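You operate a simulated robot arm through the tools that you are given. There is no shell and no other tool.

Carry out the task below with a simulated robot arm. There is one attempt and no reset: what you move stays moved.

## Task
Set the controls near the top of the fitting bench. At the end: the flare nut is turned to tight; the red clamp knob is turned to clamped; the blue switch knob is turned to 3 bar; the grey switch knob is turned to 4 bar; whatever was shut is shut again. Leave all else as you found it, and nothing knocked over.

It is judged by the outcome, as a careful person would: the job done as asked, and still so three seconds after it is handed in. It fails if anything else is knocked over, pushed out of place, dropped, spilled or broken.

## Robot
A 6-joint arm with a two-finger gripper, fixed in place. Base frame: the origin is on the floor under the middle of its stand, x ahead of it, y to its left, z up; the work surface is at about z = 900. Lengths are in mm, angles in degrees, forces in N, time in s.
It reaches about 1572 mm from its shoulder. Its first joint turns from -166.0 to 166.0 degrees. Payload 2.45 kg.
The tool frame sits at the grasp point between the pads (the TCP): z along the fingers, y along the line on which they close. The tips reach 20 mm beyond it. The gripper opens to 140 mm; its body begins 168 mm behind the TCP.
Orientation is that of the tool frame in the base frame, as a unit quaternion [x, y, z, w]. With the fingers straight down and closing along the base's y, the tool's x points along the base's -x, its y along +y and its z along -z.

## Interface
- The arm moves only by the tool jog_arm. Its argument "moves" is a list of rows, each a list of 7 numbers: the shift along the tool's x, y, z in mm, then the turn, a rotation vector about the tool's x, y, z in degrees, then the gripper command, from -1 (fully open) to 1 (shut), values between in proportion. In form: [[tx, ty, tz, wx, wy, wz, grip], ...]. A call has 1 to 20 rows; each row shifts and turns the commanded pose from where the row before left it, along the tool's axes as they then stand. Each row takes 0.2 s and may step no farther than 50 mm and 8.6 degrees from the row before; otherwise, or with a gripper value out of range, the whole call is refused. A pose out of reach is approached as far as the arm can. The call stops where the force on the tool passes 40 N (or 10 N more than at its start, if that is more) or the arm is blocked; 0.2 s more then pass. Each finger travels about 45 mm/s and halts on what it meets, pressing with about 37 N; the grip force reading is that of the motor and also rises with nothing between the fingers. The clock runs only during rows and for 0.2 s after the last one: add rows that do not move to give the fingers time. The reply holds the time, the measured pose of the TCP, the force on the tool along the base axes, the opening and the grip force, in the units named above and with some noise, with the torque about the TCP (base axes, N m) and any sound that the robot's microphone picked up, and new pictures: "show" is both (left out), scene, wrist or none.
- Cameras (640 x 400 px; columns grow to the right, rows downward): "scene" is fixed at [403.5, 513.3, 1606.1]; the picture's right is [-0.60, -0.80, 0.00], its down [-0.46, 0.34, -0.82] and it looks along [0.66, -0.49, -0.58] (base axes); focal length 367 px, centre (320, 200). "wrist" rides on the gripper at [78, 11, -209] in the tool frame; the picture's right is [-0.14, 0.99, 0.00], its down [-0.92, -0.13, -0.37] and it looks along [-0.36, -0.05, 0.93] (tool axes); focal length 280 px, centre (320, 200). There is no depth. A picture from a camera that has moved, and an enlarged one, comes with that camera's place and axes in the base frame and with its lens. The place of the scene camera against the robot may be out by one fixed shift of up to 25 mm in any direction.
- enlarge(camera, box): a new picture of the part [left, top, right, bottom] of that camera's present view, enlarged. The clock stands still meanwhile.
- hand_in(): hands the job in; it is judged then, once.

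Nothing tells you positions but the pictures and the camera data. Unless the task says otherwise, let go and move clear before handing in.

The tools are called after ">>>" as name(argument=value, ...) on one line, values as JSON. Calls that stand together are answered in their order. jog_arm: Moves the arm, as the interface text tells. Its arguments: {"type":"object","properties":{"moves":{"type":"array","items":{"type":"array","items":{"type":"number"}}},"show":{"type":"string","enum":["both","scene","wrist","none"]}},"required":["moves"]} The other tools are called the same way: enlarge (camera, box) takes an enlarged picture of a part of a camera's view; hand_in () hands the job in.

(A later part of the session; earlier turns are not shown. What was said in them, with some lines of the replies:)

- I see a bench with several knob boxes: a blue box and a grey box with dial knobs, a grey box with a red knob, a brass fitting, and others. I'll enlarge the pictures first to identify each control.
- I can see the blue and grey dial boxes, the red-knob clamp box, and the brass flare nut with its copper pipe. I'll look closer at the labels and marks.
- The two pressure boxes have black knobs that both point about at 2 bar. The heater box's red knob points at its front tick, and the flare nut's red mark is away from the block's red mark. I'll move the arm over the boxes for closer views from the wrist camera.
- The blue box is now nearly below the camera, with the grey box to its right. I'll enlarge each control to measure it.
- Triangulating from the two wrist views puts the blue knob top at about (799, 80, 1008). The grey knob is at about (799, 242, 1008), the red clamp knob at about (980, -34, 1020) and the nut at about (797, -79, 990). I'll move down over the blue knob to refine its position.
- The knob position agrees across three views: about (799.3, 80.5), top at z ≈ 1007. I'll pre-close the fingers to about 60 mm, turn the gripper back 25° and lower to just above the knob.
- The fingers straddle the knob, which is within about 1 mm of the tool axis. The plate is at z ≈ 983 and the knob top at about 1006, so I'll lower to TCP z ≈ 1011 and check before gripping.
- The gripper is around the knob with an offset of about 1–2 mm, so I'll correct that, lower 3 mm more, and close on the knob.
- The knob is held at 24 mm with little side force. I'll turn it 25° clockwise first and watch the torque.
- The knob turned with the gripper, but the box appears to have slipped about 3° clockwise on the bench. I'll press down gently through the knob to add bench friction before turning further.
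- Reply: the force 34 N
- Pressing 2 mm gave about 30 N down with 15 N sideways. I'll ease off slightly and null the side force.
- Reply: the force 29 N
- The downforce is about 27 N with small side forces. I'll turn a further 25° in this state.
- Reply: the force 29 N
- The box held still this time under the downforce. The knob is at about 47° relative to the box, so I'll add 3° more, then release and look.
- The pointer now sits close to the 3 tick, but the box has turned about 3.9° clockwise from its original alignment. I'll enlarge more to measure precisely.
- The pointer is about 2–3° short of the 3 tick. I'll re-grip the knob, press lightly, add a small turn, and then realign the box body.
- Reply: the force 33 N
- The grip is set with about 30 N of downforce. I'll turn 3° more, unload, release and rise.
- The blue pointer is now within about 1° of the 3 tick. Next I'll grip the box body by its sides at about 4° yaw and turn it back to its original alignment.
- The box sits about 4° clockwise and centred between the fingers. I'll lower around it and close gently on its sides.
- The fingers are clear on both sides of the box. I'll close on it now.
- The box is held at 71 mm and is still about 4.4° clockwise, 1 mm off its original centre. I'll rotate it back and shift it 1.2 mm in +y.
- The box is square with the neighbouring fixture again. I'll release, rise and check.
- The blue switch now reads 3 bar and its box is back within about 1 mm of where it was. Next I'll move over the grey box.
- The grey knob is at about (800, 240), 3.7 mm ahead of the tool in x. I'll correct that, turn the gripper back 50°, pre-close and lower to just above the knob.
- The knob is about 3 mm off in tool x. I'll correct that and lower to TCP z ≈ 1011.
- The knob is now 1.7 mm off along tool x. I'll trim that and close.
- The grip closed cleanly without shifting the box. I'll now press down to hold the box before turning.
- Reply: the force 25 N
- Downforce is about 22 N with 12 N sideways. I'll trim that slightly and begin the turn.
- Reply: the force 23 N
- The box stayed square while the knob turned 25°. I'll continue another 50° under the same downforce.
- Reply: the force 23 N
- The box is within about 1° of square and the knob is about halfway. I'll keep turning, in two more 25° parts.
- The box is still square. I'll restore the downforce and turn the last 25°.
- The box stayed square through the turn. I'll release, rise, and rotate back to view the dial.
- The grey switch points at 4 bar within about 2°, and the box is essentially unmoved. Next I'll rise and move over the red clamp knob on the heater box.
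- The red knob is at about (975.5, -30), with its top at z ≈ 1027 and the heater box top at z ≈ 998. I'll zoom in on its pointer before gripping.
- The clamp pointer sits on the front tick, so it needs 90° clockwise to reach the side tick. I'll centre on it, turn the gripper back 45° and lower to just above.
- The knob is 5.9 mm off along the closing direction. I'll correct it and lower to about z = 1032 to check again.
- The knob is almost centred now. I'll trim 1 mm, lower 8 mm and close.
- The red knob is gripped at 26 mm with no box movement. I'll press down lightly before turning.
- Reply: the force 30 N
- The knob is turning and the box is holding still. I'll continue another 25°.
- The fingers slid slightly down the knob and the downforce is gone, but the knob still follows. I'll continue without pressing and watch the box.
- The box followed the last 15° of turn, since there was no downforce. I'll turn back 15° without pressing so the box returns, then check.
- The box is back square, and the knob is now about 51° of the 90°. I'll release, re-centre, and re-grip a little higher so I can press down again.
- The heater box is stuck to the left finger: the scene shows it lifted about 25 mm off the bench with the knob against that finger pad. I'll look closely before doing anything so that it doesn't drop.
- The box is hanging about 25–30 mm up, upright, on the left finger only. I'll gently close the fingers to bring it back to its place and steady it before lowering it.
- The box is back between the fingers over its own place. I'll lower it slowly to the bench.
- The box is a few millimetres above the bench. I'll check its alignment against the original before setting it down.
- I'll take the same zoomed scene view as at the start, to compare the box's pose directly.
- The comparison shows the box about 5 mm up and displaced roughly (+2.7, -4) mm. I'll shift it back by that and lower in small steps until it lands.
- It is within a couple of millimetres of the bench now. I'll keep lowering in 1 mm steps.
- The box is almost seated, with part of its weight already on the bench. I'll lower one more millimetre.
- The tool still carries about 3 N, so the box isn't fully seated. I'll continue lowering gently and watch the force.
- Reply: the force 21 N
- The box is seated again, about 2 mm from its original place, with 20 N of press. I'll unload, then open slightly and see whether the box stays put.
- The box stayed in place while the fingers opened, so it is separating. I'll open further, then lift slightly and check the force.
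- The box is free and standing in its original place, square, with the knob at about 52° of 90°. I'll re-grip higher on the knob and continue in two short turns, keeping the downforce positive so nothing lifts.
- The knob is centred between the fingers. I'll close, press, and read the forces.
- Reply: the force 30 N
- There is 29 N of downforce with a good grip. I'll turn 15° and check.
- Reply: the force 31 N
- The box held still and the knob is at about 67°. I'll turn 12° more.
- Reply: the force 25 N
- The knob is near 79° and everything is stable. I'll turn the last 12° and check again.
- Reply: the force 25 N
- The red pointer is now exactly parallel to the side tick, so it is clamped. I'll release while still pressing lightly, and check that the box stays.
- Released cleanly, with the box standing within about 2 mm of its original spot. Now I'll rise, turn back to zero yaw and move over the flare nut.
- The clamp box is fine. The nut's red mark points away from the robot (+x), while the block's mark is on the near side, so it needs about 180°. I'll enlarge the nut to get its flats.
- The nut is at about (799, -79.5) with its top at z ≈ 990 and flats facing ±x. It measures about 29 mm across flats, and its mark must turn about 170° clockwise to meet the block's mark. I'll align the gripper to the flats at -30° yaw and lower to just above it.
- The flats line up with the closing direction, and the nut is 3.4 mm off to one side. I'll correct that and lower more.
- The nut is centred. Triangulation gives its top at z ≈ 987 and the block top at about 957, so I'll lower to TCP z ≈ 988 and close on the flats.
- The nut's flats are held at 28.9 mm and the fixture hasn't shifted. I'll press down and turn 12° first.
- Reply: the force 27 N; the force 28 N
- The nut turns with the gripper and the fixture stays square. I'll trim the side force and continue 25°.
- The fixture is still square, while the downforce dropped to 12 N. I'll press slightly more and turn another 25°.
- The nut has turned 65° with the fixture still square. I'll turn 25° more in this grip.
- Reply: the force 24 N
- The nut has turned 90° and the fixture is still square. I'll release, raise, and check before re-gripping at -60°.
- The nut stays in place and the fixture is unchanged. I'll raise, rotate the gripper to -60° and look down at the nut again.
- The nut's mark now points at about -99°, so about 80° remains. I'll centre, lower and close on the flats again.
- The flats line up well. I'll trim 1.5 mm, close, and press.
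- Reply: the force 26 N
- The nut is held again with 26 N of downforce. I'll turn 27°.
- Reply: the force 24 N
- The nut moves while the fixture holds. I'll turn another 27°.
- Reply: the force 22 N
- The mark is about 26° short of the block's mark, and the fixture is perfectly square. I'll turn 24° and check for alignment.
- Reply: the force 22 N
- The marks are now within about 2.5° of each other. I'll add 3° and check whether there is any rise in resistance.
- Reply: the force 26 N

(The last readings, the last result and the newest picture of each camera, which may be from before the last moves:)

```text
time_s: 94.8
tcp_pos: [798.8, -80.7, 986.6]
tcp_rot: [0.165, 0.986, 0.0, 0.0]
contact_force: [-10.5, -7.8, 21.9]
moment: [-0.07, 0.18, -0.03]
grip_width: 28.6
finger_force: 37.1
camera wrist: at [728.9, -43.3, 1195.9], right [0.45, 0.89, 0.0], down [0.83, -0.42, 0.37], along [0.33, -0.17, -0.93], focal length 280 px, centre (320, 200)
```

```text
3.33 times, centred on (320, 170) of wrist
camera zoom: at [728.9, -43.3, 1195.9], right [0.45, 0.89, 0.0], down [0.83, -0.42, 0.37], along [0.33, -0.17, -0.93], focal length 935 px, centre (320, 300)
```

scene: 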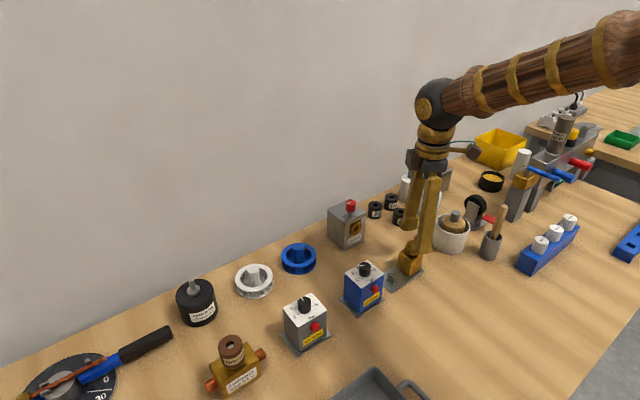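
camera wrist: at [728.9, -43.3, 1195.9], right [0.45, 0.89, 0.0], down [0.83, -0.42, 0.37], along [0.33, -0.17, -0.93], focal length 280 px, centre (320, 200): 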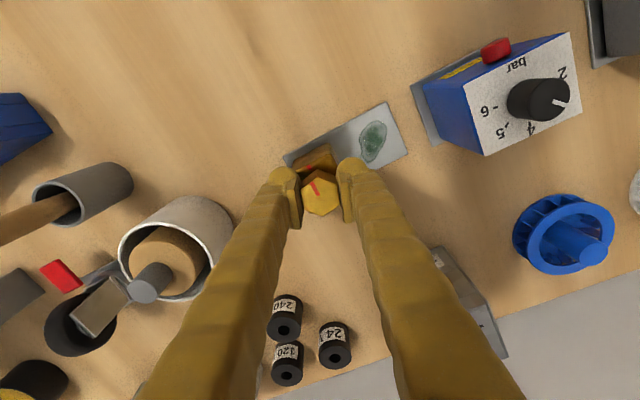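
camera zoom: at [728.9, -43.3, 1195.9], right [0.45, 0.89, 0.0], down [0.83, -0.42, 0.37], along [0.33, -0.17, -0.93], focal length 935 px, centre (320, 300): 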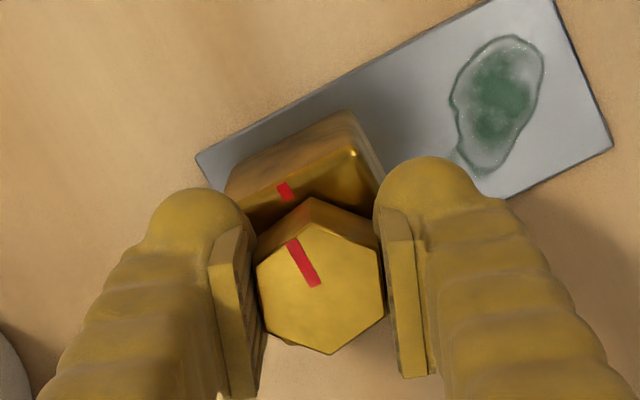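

The nut's mark is aligned with the block's mark and the fixture is still square. I'll release and rise to verify.

>>> jog_arm(moves=[[0, 0, -1.0, 0, 0, 0, 0.8], [0, 0, 0, 0, 0, 0, 0.6], [0, 0, 0, 0, 0, 0, 0.4], [0, 0, 0, 0, 0, 0, 0.14], [0, 0, 0, 0, 0, 0, 0.14], [0, 0, -4, 0, 0, 0, 0.14], [0, 0, 0, 0, 0, 0, 0.14]], show="none")

>>> enlarge(camera="scene", box=[380, 230, 440, 295])

```text
time_s: 96.4
tcp_pos: [798.9, -80.0, 991.7]
tcp_rot: [0.166, 0.986, 0.0, 0.0]
contact_force: [0.0, -0.5, 0.2]
moment: [0.0, 0.0, 0.0]
grip_width: 60.2
finger_force: 0.0
```

```text
6.15 times, centred on (410, 262) of scene
camera zoom: at [403.5, 513.3, 1606.1], right [-0.6, -0.8, 0.0], down [-0.46, 0.34, -0.82], along [0.66, -0.49, -0.58], focal length 2257 px, centre (-234, -185)
```

zoom: 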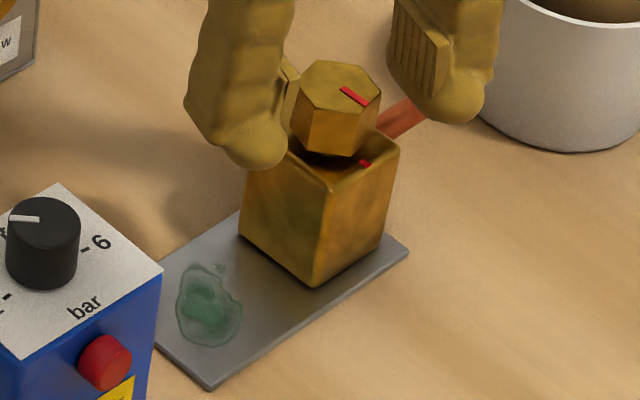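

The nut's mark now faces the block's mark. I'll rise, return to zero yaw and survey everything from above.

>>> jog_arm(moves=[[0, 0, -40, 0, 0, 0, 0.14], [0, 0, -40, 0, 0, 0, 0.14], [0, 0, -40, 0, 0, -6, -0.2], [0, 0, -40, 0, 0, -6, -0.2], [0, 0, -30, 0, 0, -7, -0.2], [0, 40, 0, 0, 0, 0, -0.2], [0, 40, 0, 0, 0, 0, -0.2], [0, 0, 0, 0, 0, 0, -0.2], [0, 0, 0, 0, 0, 0, -0.2]], show="both")

>>> enlarge(camera="wrist", box=[200, 90, 330, 200])

>>> enlarge(camera="wrist", box=[340, 80, 480, 190])

>>> enlarge(camera="scene", box=[270, 180, 430, 360])

```text
time_s: 98.4
tcp_pos: [798.0, 0.6, 1180.7]
tcp_rot: [0.001, 1.0, -0.001, 0.0]
contact_force: [0.0, 0.3, -0.1]
moment: [0.02, 0.0, -0.02]
grip_width: 83.8
finger_force: 0.2
camera wrist: at [720.9, 11.7, 1390.1], right [0.14, 0.99, 0.0], down [0.92, -0.13, 0.37], along [0.36, -0.05, -0.93], focal length 280 px, centre (320, 200)
```

scene: 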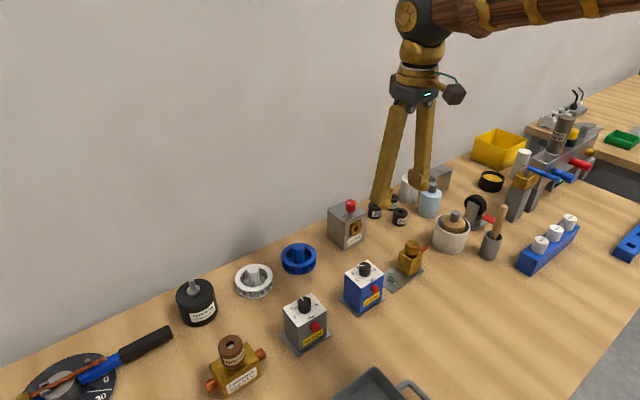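
wrist: 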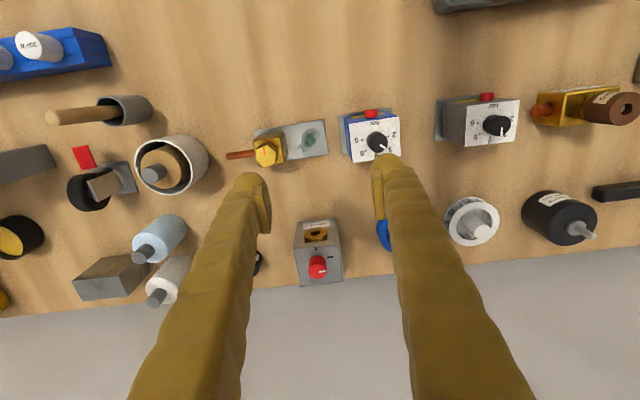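

```text
3.64 times, centred on (265, 145) of wrist
camera zoom: at [720.9, 11.7, 1390.1], right [0.14, 0.99, 0.0], down [0.92, -0.13, 0.37], along [0.36, -0.05, -0.93], focal length 1020 px, centre (520, 400)
```

zoom: 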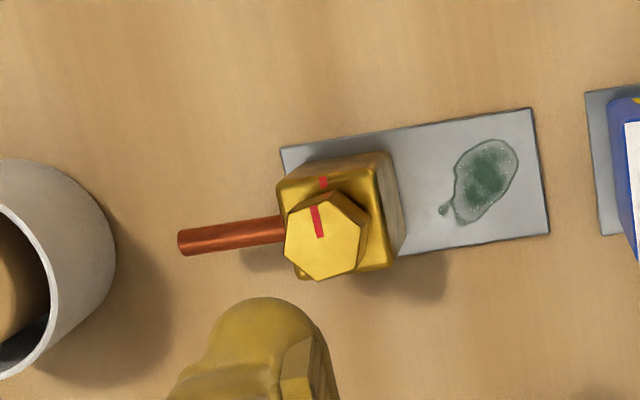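

```text
3.64 times, centred on (410, 135) of wrist
camera zoom: at [720.9, 11.7, 1390.1], right [0.14, 0.99, 0.0], down [0.92, -0.13, 0.37], along [0.36, -0.05, -0.93], focal length 1020 px, centre (-7, 436)
```

zoom: 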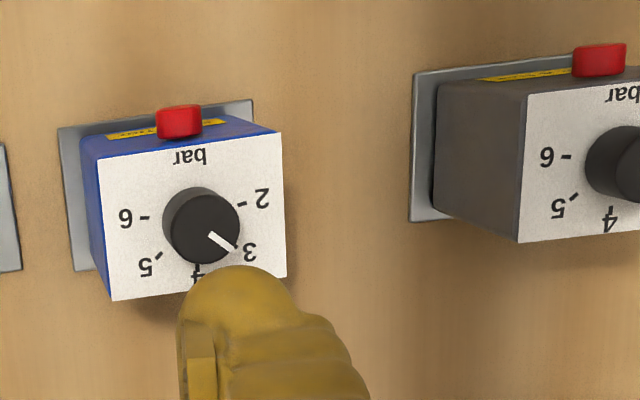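

```text
2.22 times, centred on (350, 270) of scene
camera zoom: at [403.5, 513.3, 1606.1], right [-0.6, -0.8, 0.0], down [-0.46, 0.34, -0.82], along [0.66, -0.49, -0.58], focal length 815 px, centre (253, 44)
```

zoom: 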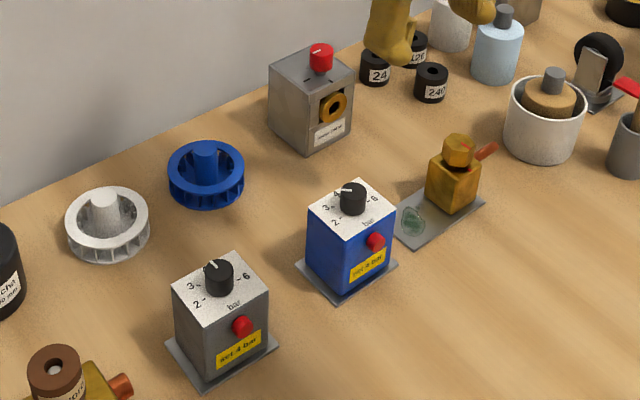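

All four look set from here. I'll check the grey dial and the clamp from this view too.

>>> enlarge(camera="wrist", box=[430, 85, 530, 155])

>>> enlarge(camera="wrist", box=[285, 210, 355, 290])

>>> enlarge(camera="scene", box=[280, 285, 340, 355])

>>> enlarge(camera="scene", box=[340, 255, 390, 320])

```text
5.71 times, centred on (480, 120) of wrist
camera zoom: at [720.9, 11.7, 1390.1], right [0.14, 0.99, 0.0], down [0.92, -0.13, 0.37], along [0.36, -0.05, -0.93], focal length 1602 px, centre (-594, 657)
```

zoom: 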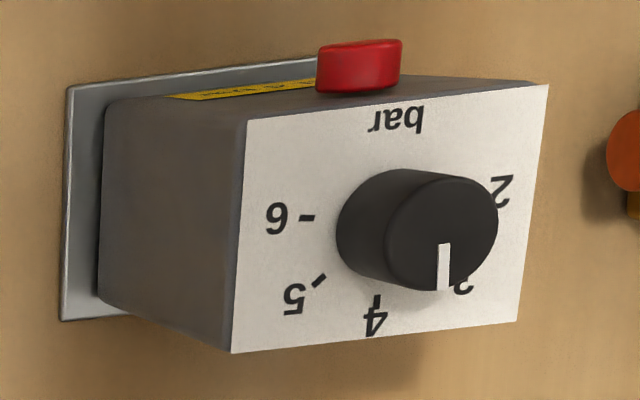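

```text
5.00 times, centred on (320, 250) of wrist
camera zoom: at [720.9, 11.7, 1390.1], right [0.14, 0.99, 0.0], down [0.92, -0.13, 0.37], along [0.36, -0.05, -0.93], focal length 1402 px, centre (320, -50)
```

zoom: 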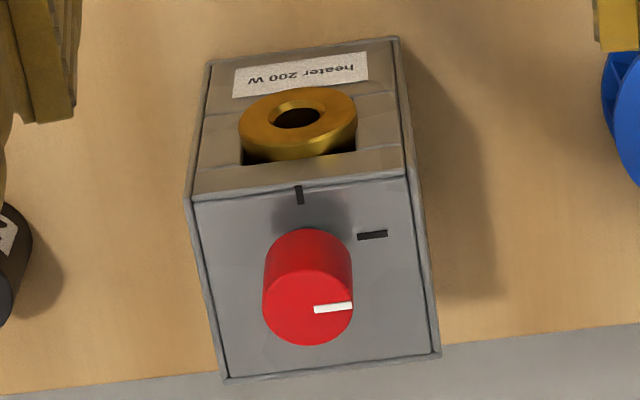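

```text
5.71 times, centred on (310, 320) of scene
camera zoom: at [403.5, 513.3, 1606.1], right [-0.6, -0.8, 0.0], down [-0.46, 0.34, -0.82], along [0.66, -0.49, -0.58], focal length 2096 px, centre (377, -486)
```

zoom: 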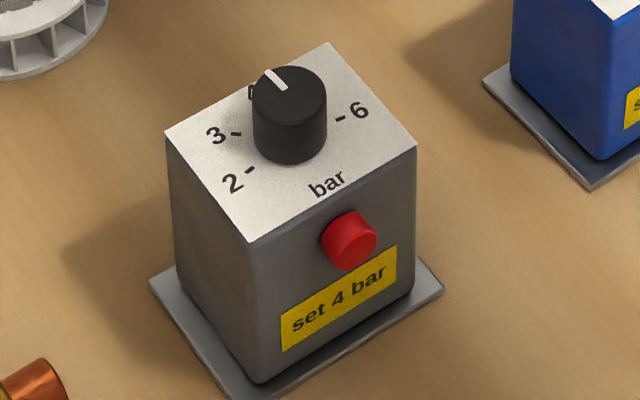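

```text
6.15 times, centred on (365, 288) of scene
camera zoom: at [403.5, 513.3, 1606.1], right [-0.6, -0.8, 0.0], down [-0.46, 0.34, -0.82], along [0.66, -0.49, -0.58], focal length 2257 px, centre (43, -338)
```

zoom: 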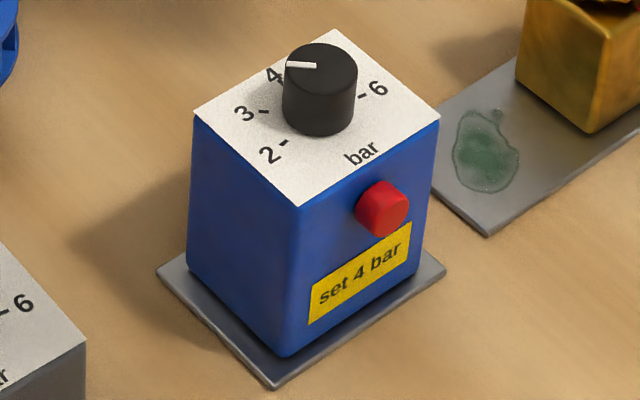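

The clamp and nut are within about 1° and blue within 2°. Grey reads about 3–5° short of the 4 tick, so I'll go back to trim it.

>>> jog_arm(moves=[[-0.4, 40, 0, 0, 0, 0, -0.2], [-0.4, 40, 0, 0, 0, 0, -0.2], [-0.4, 40, 0, 0, 0, 0, -0.2], [-0.4, 40, 0, 0, 0, 0, -0.2], [-0.4, 40, 0, 0, 0, 0, 0.14], [-0.4, 39.6, 0, 0, 0, 0, 0.14], [0, 0, 40, 0, 0, 0, 0.14], [0, 0, 40, 0, 0, 0, 0.14], [0, 0, 0, 0, 0, 0, 0.14], [0, 0, 0, 0, 0, 0, 0.14]], show="both")

>>> enlarge(camera="wrist", box=[265, 110, 375, 210])

```text
time_s: 100.6
tcp_pos: [799.9, 241.7, 1099.0]
tcp_rot: [0.0, 1.0, 0.0, -0.001]
contact_force: [0.1, -0.4, 0.3]
moment: [0.0, -0.01, -0.01]
grip_width: 60.2
finger_force: 0.1
camera wrist: at [722.0, 253.2, 1307.5], right [0.14, 0.99, 0.0], down [0.92, -0.13, 0.37], along [0.36, -0.05, -0.93], focal length 280 px, centre (320, 200)
```

scene: 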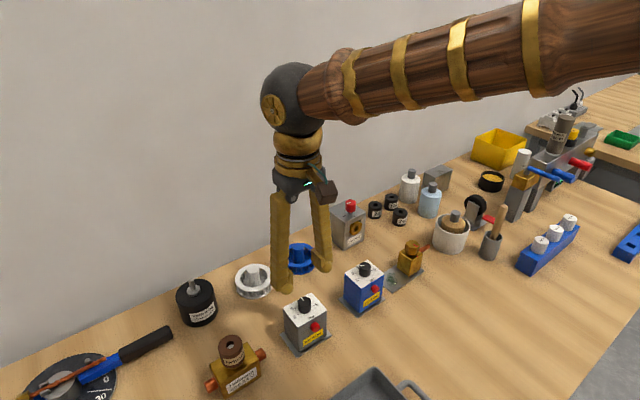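
wrist: 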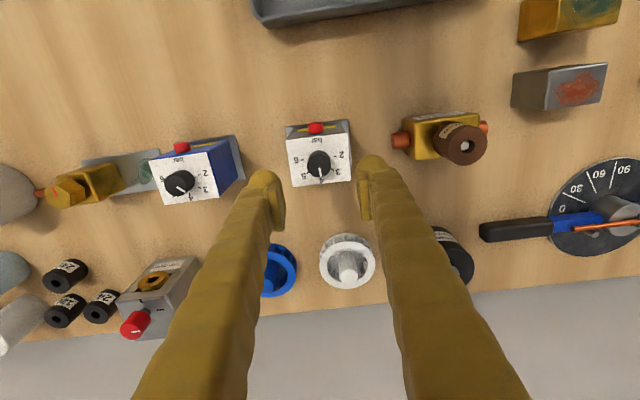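

```text
4.00 times, centred on (320, 160) of wrist
camera zoom: at [722.0, 253.2, 1307.5], right [0.14, 0.99, 0.0], down [0.92, -0.13, 0.37], along [0.36, -0.05, -0.93], focal length 1122 px, centre (320, 360)
```

zoom: 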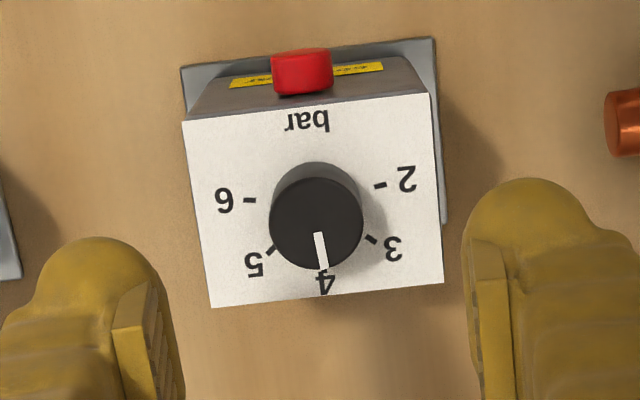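

From directly above, the grey pointer is on the 4 tick within about 2°, so no adjustment is needed. I'll move the arm clear and do a final check.

>>> jog_arm(moves=[[0, 0, -45, 0, 0, 0, 0.14], [0, 0, -45, 0, 0, 0, 0.14], [0, 0, -45, 0, 0, 0, -0.5], [0, 0, -45, 0, 0, 0, -0.5], [0, 0, -45, 0, 0, 0, -1], [38, -12, -9, 0, 0, 0, -1], [38, -12, -9, 0, 0, 0, -1], [38, -12, -9, 0, 0, 0, -1], [38, -12, -9, 0, 0, 0, -1], [38, -12, -9, 0, 0, 0, -1], [0, 0, 0, 0, 0, 0, -1], [0, 0, 0, 0, 0, 0, -1]], show="both")

>>> enlarge(camera="scene", box=[270, 180, 430, 360])

>>> enlarge(camera="scene", box=[380, 140, 600, 290])

>>> enlarge(camera="wrist", box=[220, 160, 420, 320])

```text
time_s: 103.2
tcp_pos: [609.6, 179.0, 1373.9]
tcp_rot: [0.001, 1.0, -0.001, 0.0]
contact_force: [-0.1, 0.7, -0.2]
moment: [0.02, -0.03, -0.02]
grip_width: 139.8
finger_force: 0.0
camera wrist: at [532.3, 189.7, 1583.3], right [0.14, 0.99, 0.0], down [0.92, -0.13, 0.37], along [0.36, -0.05, -0.93], focal length 280 px, centre (320, 200)
```

scene: 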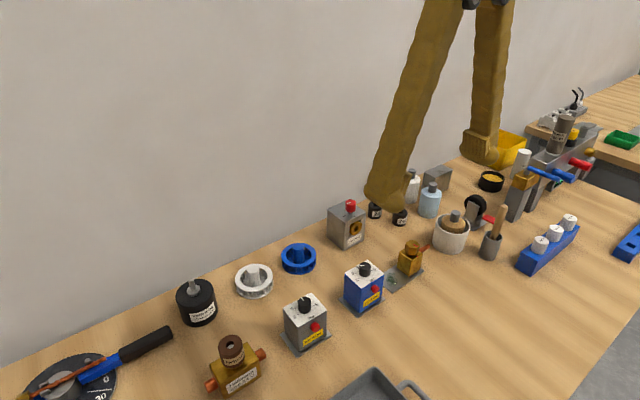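
wrist: 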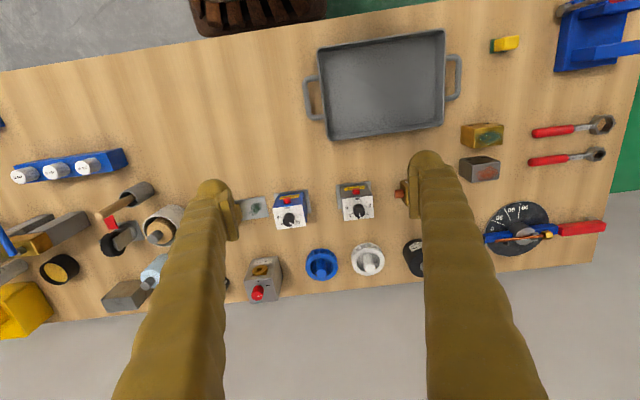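

```text
2.22 times, centred on (350, 270) of scene
camera zoom: at [403.5, 513.3, 1606.1], right [-0.6, -0.8, 0.0], down [-0.46, 0.34, -0.82], along [0.66, -0.49, -0.58], focal length 815 px, centre (253, 44)
```

zoom: 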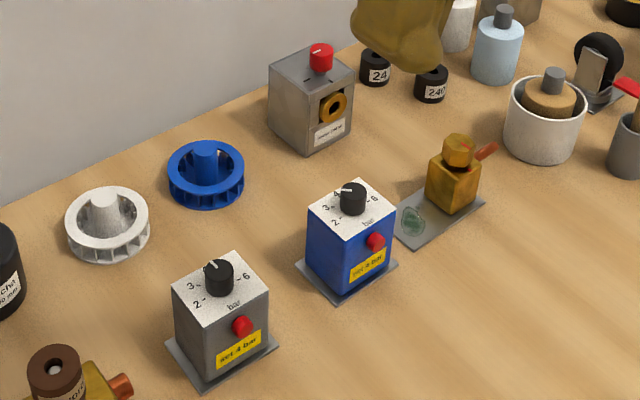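

```text
2.67 times, centred on (490, 215) of scene
camera zoom: at [403.5, 513.3, 1606.1], right [-0.6, -0.8, 0.0], down [-0.46, 0.34, -0.82], along [0.66, -0.49, -0.58], focal length 978 px, centre (-133, 160)
```

zoom: 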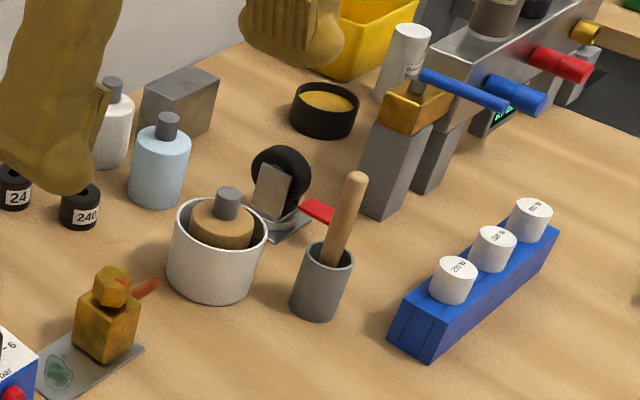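

```text
2.50 times, centred on (320, 240) of wrist
camera zoom: at [532.3, 189.7, 1583.3], right [0.14, 0.99, 0.0], down [0.92, -0.13, 0.37], along [0.36, -0.05, -0.93], focal length 701 px, centre (320, 100)
```

zoom: 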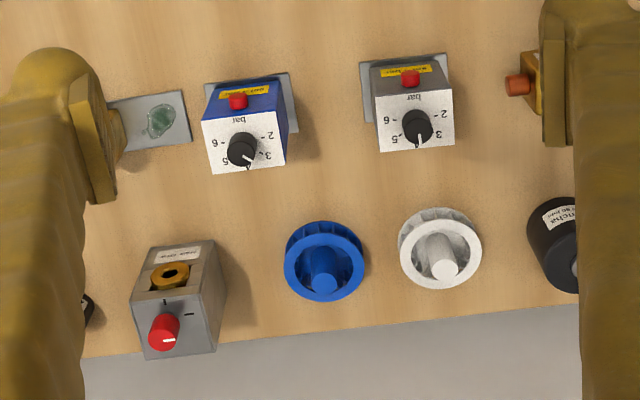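

All four controls are set: the nut's mark is on the block's mark, the clamp knob is on the side tick, blue is on 3 and grey is on 4. Everything stands where it was at the start and the arm is clear, so I'm handing in.

>>> hand_in()

```text
The job is handed in.
```

I set all four controls and handed the job in, but the heater box came off the bench for a short time while I was turning its clamp knob. I don't have the judge's result.

| Control | Final setting | How close, from the pictures |
|---|---|---|
| Flare nut | Tight, its red mark lined up with the block's mark | Within about 1° |
| Red clamp knob | Clamped, on the side tick | Within about 2° |
| Blue switch knob | 3 bar | Within about 2° |
| Grey switch knob | 4 bar | About 2° short of the tick from directly above |

**Settings I had to infer:** The clamp's ticks and the nut's marks carry no labels. I took "clamped" as the tick the knob wasn't already pointing at. I took "tight" as the two red marks meeting after a clockwise turn.

**What moved:**
- **Heater box (red clamp knob):** it stuck to one finger and lifted about 25–30 mm off the bench. I lowered it back without dropping it. It now stands square, about 2 mm from where it was.
- **Blue box:** it turned about 4° while I turned its knob. I turned it back by gripping its body, and it is within about 1 mm of its original place.
- **Grey box:** it was left turned by about 1.6°, roughly 1 mm at the corners.
- **Nut fixture:** it stayed put.

The red buttons were left alone. I opened nothing, so there was nothing to shut again. The final pictures show nothing knocked over, and the arm is clear of the bench.
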